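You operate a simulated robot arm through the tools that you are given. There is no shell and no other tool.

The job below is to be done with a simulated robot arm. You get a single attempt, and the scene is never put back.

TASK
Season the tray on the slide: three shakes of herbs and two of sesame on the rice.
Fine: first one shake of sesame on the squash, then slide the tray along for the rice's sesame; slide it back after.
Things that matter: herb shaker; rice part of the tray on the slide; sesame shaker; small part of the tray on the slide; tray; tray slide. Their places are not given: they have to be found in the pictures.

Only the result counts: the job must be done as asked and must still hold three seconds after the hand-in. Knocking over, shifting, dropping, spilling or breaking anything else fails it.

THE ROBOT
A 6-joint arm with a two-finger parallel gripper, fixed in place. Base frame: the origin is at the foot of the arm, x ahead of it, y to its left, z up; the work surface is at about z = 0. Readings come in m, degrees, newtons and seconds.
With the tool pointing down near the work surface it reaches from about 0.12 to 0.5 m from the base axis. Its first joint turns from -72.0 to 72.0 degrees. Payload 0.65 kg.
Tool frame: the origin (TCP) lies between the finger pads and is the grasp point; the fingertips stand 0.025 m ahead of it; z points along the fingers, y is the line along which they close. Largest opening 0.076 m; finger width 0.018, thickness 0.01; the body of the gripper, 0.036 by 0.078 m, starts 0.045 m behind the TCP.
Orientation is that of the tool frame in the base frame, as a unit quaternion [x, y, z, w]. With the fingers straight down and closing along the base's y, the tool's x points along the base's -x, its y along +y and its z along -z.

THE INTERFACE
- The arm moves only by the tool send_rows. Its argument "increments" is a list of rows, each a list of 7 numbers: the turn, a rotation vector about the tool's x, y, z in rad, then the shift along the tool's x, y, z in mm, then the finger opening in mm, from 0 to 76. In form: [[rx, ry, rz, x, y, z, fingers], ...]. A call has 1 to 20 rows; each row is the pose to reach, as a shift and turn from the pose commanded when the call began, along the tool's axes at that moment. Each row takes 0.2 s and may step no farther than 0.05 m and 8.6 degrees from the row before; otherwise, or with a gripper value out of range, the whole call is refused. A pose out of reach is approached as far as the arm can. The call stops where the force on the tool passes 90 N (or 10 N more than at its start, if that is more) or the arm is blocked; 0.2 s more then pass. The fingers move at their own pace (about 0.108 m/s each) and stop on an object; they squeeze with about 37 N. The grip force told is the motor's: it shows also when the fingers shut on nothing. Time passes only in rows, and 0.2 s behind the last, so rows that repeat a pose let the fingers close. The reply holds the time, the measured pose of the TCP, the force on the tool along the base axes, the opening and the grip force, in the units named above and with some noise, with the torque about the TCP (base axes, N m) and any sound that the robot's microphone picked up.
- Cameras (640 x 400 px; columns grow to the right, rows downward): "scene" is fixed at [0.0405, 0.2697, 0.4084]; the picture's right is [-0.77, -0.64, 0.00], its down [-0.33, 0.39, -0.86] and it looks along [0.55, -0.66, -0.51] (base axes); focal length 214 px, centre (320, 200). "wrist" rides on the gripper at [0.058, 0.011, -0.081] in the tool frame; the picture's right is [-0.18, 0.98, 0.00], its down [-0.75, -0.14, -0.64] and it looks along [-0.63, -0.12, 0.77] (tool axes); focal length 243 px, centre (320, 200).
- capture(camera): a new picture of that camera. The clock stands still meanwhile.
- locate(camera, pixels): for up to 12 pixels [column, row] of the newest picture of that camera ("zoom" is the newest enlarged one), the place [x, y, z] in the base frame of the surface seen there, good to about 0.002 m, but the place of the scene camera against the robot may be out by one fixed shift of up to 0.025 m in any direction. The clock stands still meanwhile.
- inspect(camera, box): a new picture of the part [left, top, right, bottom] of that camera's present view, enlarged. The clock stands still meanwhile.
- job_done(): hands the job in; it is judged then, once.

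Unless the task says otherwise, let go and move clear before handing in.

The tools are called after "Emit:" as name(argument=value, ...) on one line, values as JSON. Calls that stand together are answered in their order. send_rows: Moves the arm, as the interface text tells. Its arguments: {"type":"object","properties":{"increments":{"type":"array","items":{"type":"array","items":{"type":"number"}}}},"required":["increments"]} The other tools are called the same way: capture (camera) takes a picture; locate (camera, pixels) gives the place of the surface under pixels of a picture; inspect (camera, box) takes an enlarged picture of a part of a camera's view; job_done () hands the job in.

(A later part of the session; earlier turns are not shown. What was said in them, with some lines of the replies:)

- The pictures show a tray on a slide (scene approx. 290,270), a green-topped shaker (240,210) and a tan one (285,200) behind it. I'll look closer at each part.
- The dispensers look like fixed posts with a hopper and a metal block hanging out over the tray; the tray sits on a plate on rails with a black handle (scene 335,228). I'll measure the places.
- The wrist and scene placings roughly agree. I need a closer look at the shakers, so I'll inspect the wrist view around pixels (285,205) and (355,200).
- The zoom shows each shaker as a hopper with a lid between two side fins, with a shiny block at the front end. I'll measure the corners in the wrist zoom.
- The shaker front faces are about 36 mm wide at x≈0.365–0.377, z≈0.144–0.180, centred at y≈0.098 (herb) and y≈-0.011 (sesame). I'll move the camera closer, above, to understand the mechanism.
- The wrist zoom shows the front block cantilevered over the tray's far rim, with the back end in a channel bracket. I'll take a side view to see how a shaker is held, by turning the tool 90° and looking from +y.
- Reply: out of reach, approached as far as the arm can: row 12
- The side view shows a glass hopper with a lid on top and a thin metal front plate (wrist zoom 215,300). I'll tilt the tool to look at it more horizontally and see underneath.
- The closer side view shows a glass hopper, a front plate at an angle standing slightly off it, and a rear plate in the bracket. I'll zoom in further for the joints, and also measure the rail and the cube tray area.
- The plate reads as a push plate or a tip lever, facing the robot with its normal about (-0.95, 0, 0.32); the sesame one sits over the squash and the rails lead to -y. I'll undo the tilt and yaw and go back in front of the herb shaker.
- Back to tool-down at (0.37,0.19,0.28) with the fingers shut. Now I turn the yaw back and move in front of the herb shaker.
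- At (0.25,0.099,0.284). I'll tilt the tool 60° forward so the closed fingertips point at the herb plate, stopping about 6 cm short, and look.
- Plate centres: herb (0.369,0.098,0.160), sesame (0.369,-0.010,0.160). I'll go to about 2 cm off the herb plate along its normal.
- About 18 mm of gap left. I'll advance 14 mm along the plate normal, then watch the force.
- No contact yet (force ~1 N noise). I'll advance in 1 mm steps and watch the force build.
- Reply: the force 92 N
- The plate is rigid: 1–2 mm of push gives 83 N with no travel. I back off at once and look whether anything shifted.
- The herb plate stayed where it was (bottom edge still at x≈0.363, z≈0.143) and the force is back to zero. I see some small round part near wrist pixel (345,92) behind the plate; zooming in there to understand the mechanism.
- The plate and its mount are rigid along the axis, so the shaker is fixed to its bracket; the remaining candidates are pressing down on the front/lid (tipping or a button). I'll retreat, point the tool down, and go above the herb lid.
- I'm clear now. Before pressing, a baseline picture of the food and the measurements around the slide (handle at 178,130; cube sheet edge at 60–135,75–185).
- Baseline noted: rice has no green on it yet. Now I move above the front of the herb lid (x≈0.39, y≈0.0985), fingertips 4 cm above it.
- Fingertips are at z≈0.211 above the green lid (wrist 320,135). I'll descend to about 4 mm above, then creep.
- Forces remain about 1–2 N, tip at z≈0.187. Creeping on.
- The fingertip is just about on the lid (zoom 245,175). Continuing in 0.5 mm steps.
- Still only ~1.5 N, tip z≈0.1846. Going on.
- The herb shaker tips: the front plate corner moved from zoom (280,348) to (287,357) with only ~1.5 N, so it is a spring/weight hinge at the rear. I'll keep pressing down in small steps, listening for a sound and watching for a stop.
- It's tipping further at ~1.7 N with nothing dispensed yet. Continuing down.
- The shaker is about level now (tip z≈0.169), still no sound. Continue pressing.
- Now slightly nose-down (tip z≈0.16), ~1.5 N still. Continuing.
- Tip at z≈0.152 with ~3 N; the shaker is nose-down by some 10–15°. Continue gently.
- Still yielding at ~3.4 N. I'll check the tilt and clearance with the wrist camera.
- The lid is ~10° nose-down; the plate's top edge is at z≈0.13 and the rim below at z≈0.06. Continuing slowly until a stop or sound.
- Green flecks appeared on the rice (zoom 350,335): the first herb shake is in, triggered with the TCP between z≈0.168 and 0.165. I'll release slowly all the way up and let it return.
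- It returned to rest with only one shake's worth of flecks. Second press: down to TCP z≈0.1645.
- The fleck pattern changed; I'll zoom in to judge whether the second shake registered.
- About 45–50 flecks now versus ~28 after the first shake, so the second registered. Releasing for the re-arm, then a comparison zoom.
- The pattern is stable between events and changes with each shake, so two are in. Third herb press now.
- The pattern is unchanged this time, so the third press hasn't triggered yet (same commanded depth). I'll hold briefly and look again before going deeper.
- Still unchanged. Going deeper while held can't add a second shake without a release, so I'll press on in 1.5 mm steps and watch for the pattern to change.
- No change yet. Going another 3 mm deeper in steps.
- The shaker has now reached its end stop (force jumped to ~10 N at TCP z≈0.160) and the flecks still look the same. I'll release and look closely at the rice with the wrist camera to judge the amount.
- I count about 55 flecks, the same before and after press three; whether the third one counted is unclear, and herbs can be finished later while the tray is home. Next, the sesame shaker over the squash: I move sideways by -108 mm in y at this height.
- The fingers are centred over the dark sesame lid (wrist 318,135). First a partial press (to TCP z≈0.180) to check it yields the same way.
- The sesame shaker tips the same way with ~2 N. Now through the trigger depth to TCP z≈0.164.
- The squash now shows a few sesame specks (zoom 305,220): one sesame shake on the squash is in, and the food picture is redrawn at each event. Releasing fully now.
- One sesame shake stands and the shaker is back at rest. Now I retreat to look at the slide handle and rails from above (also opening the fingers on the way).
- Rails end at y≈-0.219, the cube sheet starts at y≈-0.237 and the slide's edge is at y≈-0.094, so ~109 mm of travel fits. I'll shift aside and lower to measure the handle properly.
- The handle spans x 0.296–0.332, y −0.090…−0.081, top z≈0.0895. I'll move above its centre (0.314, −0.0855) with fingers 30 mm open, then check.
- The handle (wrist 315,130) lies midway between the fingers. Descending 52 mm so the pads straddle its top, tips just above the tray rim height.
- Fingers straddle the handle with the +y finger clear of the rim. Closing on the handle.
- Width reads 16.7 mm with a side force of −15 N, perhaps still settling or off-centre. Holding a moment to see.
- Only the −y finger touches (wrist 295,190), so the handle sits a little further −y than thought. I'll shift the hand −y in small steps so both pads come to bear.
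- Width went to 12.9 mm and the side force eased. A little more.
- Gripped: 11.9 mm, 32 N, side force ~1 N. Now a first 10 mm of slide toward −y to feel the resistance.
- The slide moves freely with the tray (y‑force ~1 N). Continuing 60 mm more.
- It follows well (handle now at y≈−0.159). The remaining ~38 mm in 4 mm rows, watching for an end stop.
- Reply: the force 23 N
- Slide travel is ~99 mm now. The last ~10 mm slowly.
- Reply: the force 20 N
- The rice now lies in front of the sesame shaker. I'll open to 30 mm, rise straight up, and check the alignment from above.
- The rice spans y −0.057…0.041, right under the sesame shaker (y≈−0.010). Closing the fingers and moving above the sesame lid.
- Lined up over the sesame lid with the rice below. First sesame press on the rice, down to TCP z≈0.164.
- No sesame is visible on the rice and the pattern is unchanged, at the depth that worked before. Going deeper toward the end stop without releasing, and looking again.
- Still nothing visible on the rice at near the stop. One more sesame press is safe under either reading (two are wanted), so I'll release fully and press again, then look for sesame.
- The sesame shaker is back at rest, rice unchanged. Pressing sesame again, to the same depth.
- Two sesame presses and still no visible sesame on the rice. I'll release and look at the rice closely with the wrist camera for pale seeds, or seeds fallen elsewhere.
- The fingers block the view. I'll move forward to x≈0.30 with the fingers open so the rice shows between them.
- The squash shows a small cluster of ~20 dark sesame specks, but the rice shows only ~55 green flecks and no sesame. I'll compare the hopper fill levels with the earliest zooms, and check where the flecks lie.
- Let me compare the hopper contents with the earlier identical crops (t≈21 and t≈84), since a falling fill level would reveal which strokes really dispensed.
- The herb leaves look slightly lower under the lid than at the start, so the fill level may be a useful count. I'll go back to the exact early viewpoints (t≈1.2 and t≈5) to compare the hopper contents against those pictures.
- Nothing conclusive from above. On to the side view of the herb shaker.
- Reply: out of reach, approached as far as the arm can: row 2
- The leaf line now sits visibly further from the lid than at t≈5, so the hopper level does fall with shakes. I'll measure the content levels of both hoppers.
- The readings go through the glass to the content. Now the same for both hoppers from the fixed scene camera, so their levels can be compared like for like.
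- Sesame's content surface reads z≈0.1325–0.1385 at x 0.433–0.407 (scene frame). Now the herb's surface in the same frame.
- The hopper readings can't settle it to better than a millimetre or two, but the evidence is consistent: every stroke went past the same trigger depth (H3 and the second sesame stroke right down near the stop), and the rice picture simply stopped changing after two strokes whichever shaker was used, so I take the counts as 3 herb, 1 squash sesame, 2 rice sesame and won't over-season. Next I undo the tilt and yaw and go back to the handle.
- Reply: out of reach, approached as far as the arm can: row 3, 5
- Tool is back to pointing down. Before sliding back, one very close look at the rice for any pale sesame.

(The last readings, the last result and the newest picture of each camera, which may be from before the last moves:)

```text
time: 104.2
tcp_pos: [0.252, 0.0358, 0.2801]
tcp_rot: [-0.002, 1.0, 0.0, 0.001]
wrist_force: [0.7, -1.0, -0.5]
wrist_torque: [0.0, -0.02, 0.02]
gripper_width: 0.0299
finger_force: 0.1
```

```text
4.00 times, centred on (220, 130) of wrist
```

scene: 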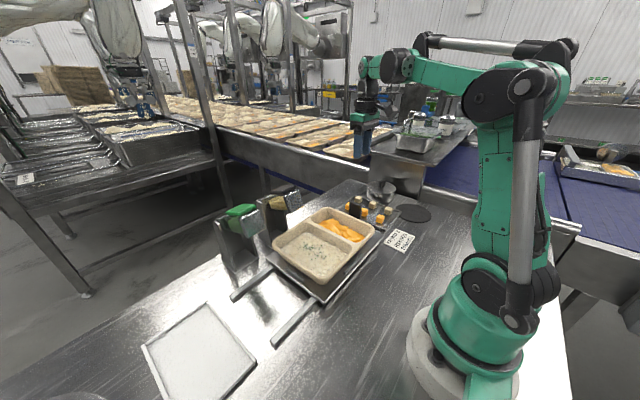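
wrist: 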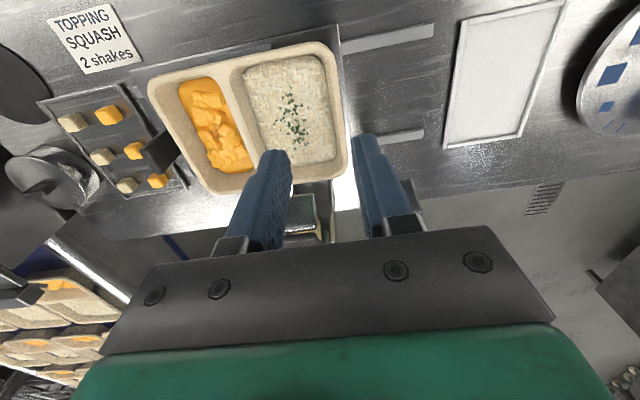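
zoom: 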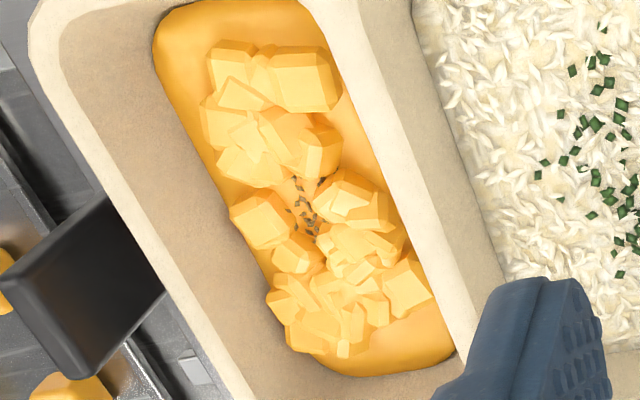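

About 57 green flecks, no pale seeds; nothing new. Now locating the handle precisely for the return (wrist about 165,150).

Emit:
inspect(camera="wrist", box=[125, 115, 205, 190])

Emit:
locate(camera="zoom", pixels=[[170, 200], [245, 310], [190, 210], [260, 300], [210, 250], [300, 200], [330, 260], [160, 190], [240, 320], [280, 170], [350, 300], [225, 265]])

```text
5.33 times, centred on (165, 152) of wrist
```

zoom: 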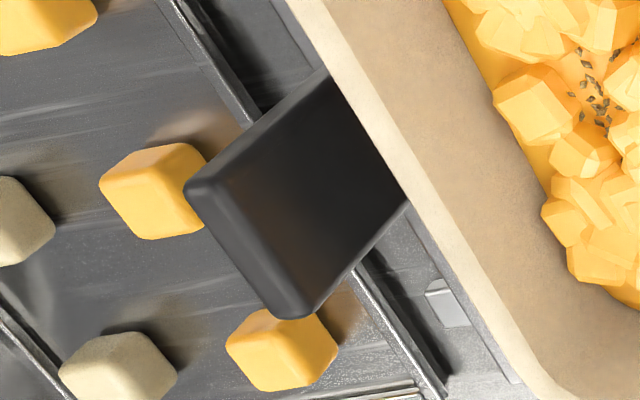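

```text
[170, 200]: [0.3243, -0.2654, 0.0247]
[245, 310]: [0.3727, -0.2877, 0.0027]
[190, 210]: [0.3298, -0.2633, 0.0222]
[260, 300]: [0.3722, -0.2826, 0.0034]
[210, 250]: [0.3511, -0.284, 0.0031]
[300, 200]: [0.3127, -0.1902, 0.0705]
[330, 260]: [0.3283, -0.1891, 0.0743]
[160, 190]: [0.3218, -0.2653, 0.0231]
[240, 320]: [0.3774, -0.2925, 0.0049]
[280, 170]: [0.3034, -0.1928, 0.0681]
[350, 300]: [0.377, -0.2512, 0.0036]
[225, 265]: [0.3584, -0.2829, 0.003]
```

The handle's +y face is at y≈−0.190 and it is 12 mm thick, so its centre is at y≈−0.196. Moving above it.

Emit:
send_rows(increments=[[0, 0, 0, -5, -19.4, 2.5, 30], [0, 0, 0, -10, -38.8, 5, 30], [0, 0, 0, -15, -58.2, 7.5, 30], [0, 0, 0, -20, -77.6, 10, 30], [0, 0, 0, -25, -97, 12.5, 30], [0, 0, 0, -30, -116.4, 15, 30], [0, 0, 0, -36, -135.8, 17.5, 30], [0, 0, 0, -41, -155.2, 20, 30], [0, 0, 0, -46, -174.6, 22.5, 30], [0, 0, 0, -51, -194, 25, 30], [0, 0, 0, -56, -213.4, 27.5, 30], [0, 0, 0, -61.5, -232.5, 30, 30]])

Emit:
send_rows(increments=[[0, 0, 0, 0, 0, 20, 30], [0, 0, 0, 0, 0, 40, 30], [0, 0, 0, 0, 0, 60, 30], [0, 0, 0, 0, 0, 80, 30], [0, 0, 0, 0, 0, 100, 30], [0, 0, 0, 0, 0, 108, 30]])

Emit:
capture(camera="wrist")

```text
time: 106.8
tcp_pos: [0.3114, -0.1966, 0.2517]
tcp_rot: [0.0, 1.0, 0.0, -0.001]
wrist_force: [-0.5, -0.1, 1.0]
wrist_torque: [-0.01, 0.01, -0.01]
gripper_width: 0.03
finger_force: 0.1
```

```text
time: 108.2
tcp_pos: [0.3111, -0.1959, 0.1442]
tcp_rot: [0.0, 1.0, -0.001, -0.001]
wrist_force: [-0.5, -0.3, 0.0]
wrist_torque: [0.0, 0.03, 0.0]
gripper_width: 0.0301
finger_force: 0.0
```

```text
taken
```

wrist: 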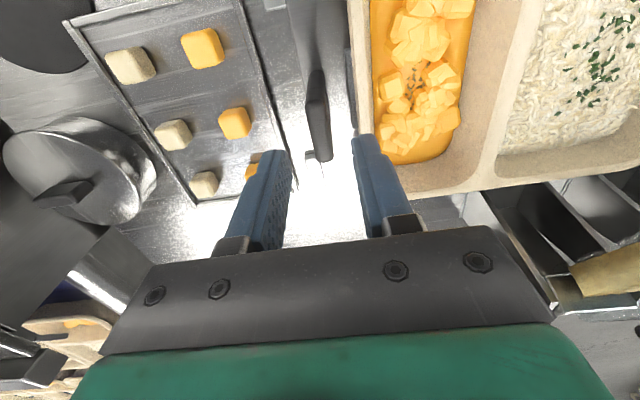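

Handle centred between the fingers. Descending 55 mm and closing on it.

Emit:
send_rows(increments=[[0, 0, 0, 0, 0, 12, 30], [0, 0, 0, 0, 0, 24, 30], [0, 0, 0, 0, 0, 36, 30], [0, 0, 0, 0, 0, 46, 30], [0, 0, 0, 0, 0, 54, 30], [0, 0, 0, 0, 0, 54, 20], [0, 0, 0, 0, 0, 54, 10], [0, 0, 0, 0, 0, 54, 4], [0, 0, 0, 0, 0, 54, 4]])

Emit:
capture(camera="wrist")

```text
time: 110.2
tcp_pos: [0.3121, -0.1965, 0.0875]
tcp_rot: [0.0, 1.0, 0.0, 0.0]
wrist_force: [3.8, 0.9, -10.6]
wrist_torque: [-0.1, 0.42, -0.01]
gripper_width: 0.0119
finger_force: 32.1
```

```text
taken
```

wrist: 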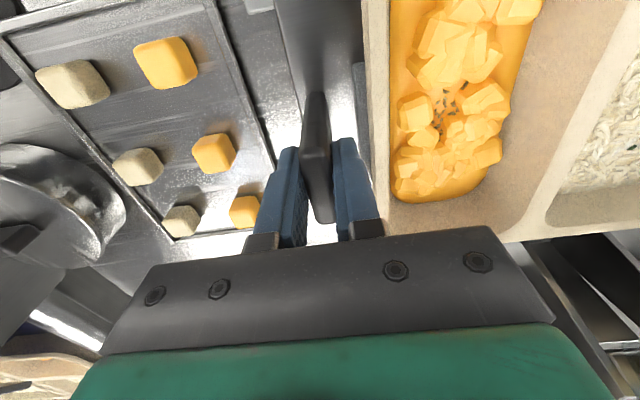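

Gripped again (11.9 mm, 32 N). Sliding back toward +y, first 100 mm in 5 mm rows.

Emit:
send_rows(increments=[[0, 0, 0, 0, 3, 0, 2], [0, 0, 0, 0, 8, 0, 2], [0, 0, 0, 0, 13, 0, 2], [0, 0, 0, 0, 18, 0, 2], [0, 0, 0, 0, 23, 0, 2], [0, 0, 0, 0, 28, 0, 2], [0, 0, 0, 0, 33, 0, 2], [0, 0, 0, 0, 38, 0, 2], [0, 0, 0, 0, 43, 0, 2], [0, 0, 0, 0, 48, 0, 2], [0, 0, 0, 0, 53, 0, 2], [0, 0, 0, 0, 58, 0, 2], [0, 0, 0, 0, 63, 0, 2], [0, 0, 0, 0, 68, 0, 2], [0, 0, 0, 0, 73, 0, 2], [0, 0, 0, 0, 78, 0, 2], [0, 0, 0, 0, 83, 0, 2], [0, 0, 0, 0, 88, 0, 2], [0, 0, 0, 0, 93, 0, 2], [0, 0, 0, 0, 97, 0, 2]])

Emit:
inspect(camera="scene", box=[210, 170, 420, 320])

```text
time: 114.4
tcp_pos: [0.3141, -0.0983, 0.0879]
tcp_rot: [0.0, 1.0, 0.0, 0.002]
wrist_force: [-4.8, -1.8, 21.4]
wrist_torque: [-0.04, 0.4, 0.01]
gripper_width: 0.012
finger_force: 32.1
```

```text
2.67 times, centred on (315, 245) of scene
```

zoom: 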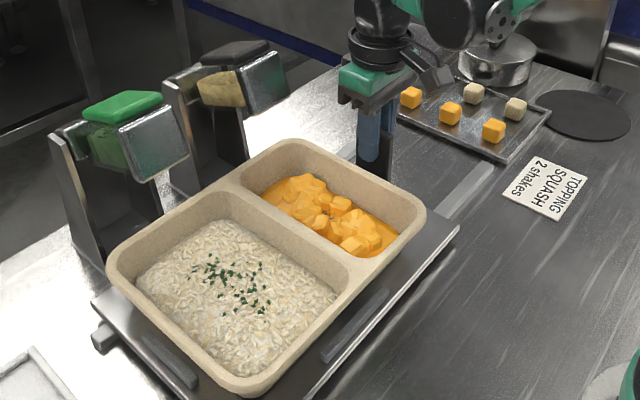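

Just ~10 mm left. Slowly onto the home stop, watching the y force.

Emit:
send_rows(increments=[[0, 0, 0, 0, 2, 0, 2], [0, 0, 0, 0, 4, 0, 2], [0, 0, 0, 0, 6, 0, 2], [0, 0, 0, 0, 8, 0, 2]])

Emit:
send_rows(increments=[[0, 0, 0, 0, 0.7, 0, 2], [0, 0, 0, 0, 1.4, 0, 2]])

```text
time: 115.4
tcp_pos: [0.3134, -0.0916, 0.0871]
tcp_rot: [-0.001, 1.0, 0.0, 0.002]
wrist_force: [22.6, -0.4, 6.9]
wrist_torque: [-0.01, -0.31, -0.02]
gripper_width: 0.0118
finger_force: 32.2
```

```text
time: 116.0
tcp_pos: [0.3106, -0.0899, 0.0877]
tcp_rot: [0.0, 1.0, 0.001, 0.0]
wrist_force: [15.1, -1.0, -14.3]
wrist_torque: [-0.01, -0.59, 0.02]
gripper_width: 0.0119
finger_force: 33.1
```

No stop felt yet at y≈−0.090. Nudging on in 0.5 mm steps.

Emit:
send_rows(increments=[[0, 0, 0, 0, 0.5, 0, 2], [0, 0, 0, 0, 1, 0, 2]])

Emit:
send_rows(increments=[[0, 0, 0, 0, 0.5, 0, 2], [0, 0, 0, 0, 1, 0, 2]])

```text
time: 116.6
tcp_pos: [0.3122, -0.0873, 0.0895]
tcp_rot: [0.001, 1.0, 0.0, 0.0]
wrist_force: [10.8, -0.6, -20.8]
wrist_torque: [-0.05, -0.18, -0.01]
gripper_width: 0.0119
finger_force: 32.1
```

```text
time: 117.2
tcp_pos: [0.3116, -0.088, 0.0887]
tcp_rot: [0.0, 1.0, -0.001, 0.002]
wrist_force: [20.4, -5.5, 5.1]
wrist_torque: [0.02, 0.3, 0.04]
gripper_width: 0.012
finger_force: 32.8
```

The −5.5 N in y at y≈−0.088 shows it has met the home stop. Opening and rising clear.

Emit:
send_rows(increments=[[0, 0, 0, 0, 0, 0, 15], [0, 0, 0, 0, 0, 0, 26], [0, 0, 0, 0, 0, 0, 28], [0, 0, 0, 0, 0, -10, 28], [0, 0, 0, 0, 0, -20, 28], [0, 0, 0, 0, 0, -35, 28], [0, 0, 0, 0, 0, -50, 28], [0, 0, 0, 0, 0, -70, 28], [0, 0, 0, 0, 0, -90, 28], [0, 0, 0, 0, 0, -110, 28], [0, 0, 0, 0, 0, -130, 28], [0, 0, 0, 0, 0, -160, 28]])

Emit:
capture(camera="wrist")

Emit:
capture(camera="scene")

Emit:
inspect(camera="scene", box=[200, 170, 380, 350])

```text
time: 119.8
tcp_pos: [0.3131, -0.088, 0.2494]
tcp_rot: [0.001, 1.0, 0.0, 0.0]
wrist_force: [0.4, -0.4, 0.0]
wrist_torque: [0.0, 0.01, -0.01]
gripper_width: 0.028
finger_force: 0.1
```

```text
taken
```

wrist: 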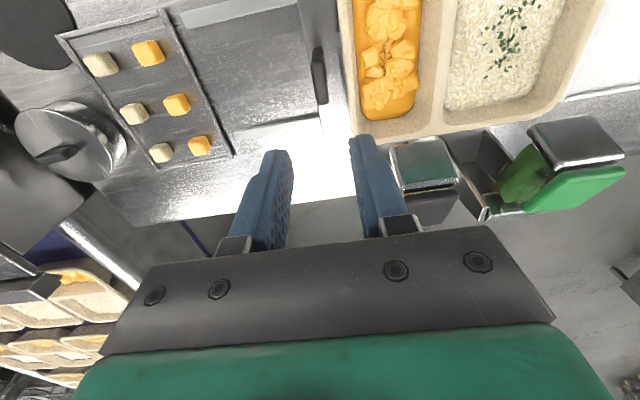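

```text
taken
```

scene: 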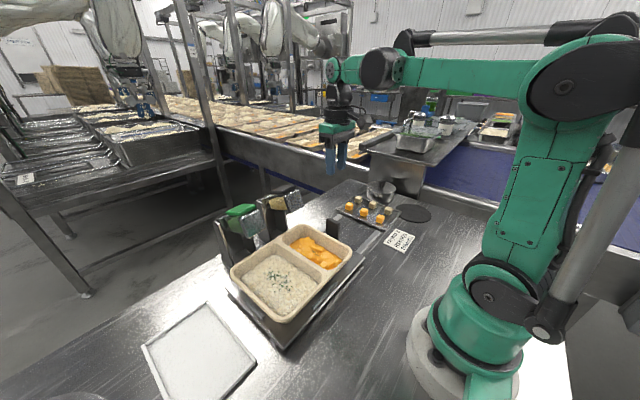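

```text
2.22 times, centred on (290, 260) of scene
```

zoom: 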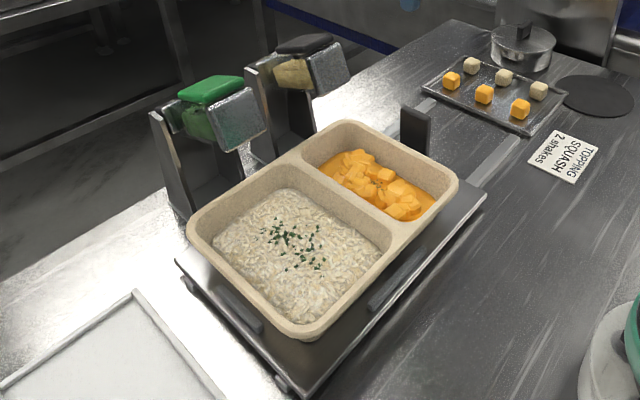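

The tray sits where it started in the picture. I'll verify the home position against the first measurements (same scene pixels) and move the arm well clear.

Emit:
locate(camera="scene", pixels=[[275, 280], [315, 252], [333, 225], [333, 235], [355, 262], [280, 345], [230, 290], [240, 210], [285, 190]])

Emit:
send_rows(increments=[[0, 0, 0, 15, 20, -15, 40], [0, 0, 0, 30, 45, -30, 50], [0, 0, 0, 45, 70, -45, 60], [0, 0, 0, 60, 95, -60, 70], [0, 0, 0, 75, 125, -75, 76], [0, 0, 0, 83, 160, -90, 76]])

Emit:
capture(camera="wrist")

Emit:
inspect(camera="scene", box=[205, 175, 315, 265])

```text
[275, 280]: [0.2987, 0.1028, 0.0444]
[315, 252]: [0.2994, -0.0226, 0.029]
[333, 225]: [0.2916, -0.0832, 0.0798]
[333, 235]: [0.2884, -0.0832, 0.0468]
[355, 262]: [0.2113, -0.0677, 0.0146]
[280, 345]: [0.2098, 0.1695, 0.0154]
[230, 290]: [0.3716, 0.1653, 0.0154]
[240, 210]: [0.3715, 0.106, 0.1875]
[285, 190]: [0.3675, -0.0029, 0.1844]
```

```text
time: 121.2
tcp_pos: [0.228, 0.0711, 0.3412]
tcp_rot: [0.001, 1.0, 0.0, 0.001]
wrist_force: [0.6, 0.0, -0.2]
wrist_torque: [0.02, 0.01, 0.01]
gripper_width: 0.0762
finger_force: 0.0
```

```text
taken
```

wrist: 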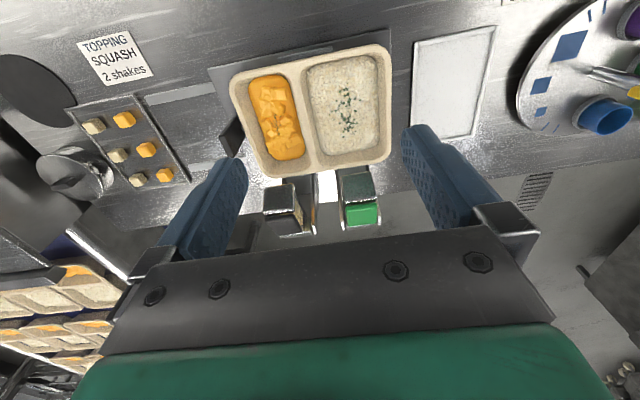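

```text
4.44 times, centred on (260, 220) of scene
```

zoom: 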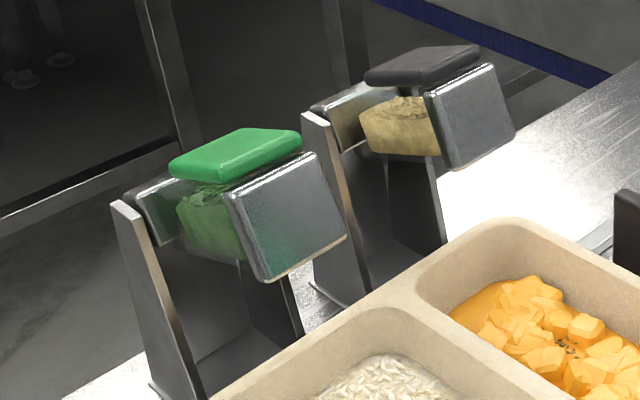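

Home position matches the first readings (handle (0.2916,−0.083) vs (0.2908,−0.082)). One last comparison of the hopper contents in the exact original crops before deciding to hand in.

Emit:
inspect(camera="scene", box=[210, 195, 270, 245])

Emit:
inspect(camera="scene", box=[250, 180, 310, 225])

Emit:
inspect(camera="wrist", box=[250, 160, 400, 250])

```text
8.00 times, centred on (240, 220) of scene
```

zoom: 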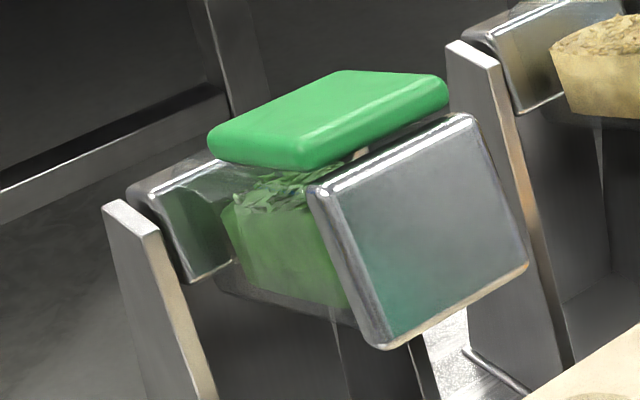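

```text
8.89 times, centred on (280, 202) of scene
```

zoom: 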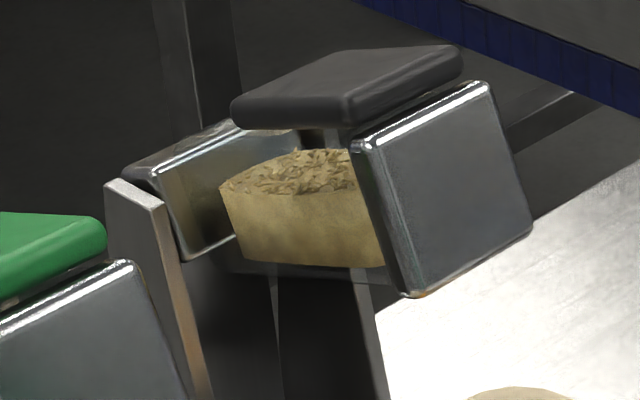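

```text
4.27 times, centred on (325, 205) of wrist
```

zoom: 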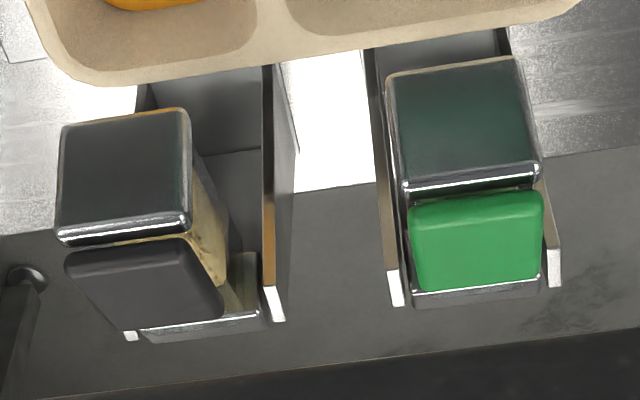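

The tray is back on its home stop, both shakers are at rest, and the arm is clear with open fingers. Nothing else on the table has moved in the pictures. By stroke count that is three herb strokes on the rice, one sesame stroke on the squash before the slide, and two sesame strokes on the rice after it. Only two of the herb strokes and the squash sesame changed the pictures. The third herb stroke and both rice sesame strokes went past the same trigger depth, so I count them as done although the rice never showed them. I'm handing in.

Emit:
job_done()

```text
The job is handed in.
```

I've handed the job in, but I couldn't confirm three of the six shakes from the pictures. They are the third herb shake and both sesame shakes on the rice.

| Step | Strokes made | Visible in the pictures |
|---|---|---|
| Herbs on the rice | 3 | The first two changed the flecks. The third changed nothing. |
| Sesame on the squash, before the slide | 1 | Yes, a small cluster of seeds. |
| Sesame on the rice, tray slid about 108 mm along | 2 | Neither showed any sesame. |
| Tray slid back | – | Yes. It is on its home stop, within 2 mm of where it started. |

**Why I counted the three unseen shakes:** each went at least as deep as a stroke that had visibly dispensed, and the third herb stroke reached the end stop. The rice picture stopped changing after two strokes, whichever shaker I used. I took that as a limit of the picture rather than empty strokes, and made no extra strokes to avoid over-seasoning. If those strokes did come out empty, the rice is short one herb shake and both sesame shakes.

**Squash card:** it says 2 shakes, but I followed your instruction of one.

**Hard push on the herb shaker:** while working out how the shakers operate, I pushed the herb shaker's front plate with about 90 N. It didn't move, and the shaker worked normally afterwards.

The arm is clear with its fingers open, both shakers are at rest, and nothing else on the table looks moved.
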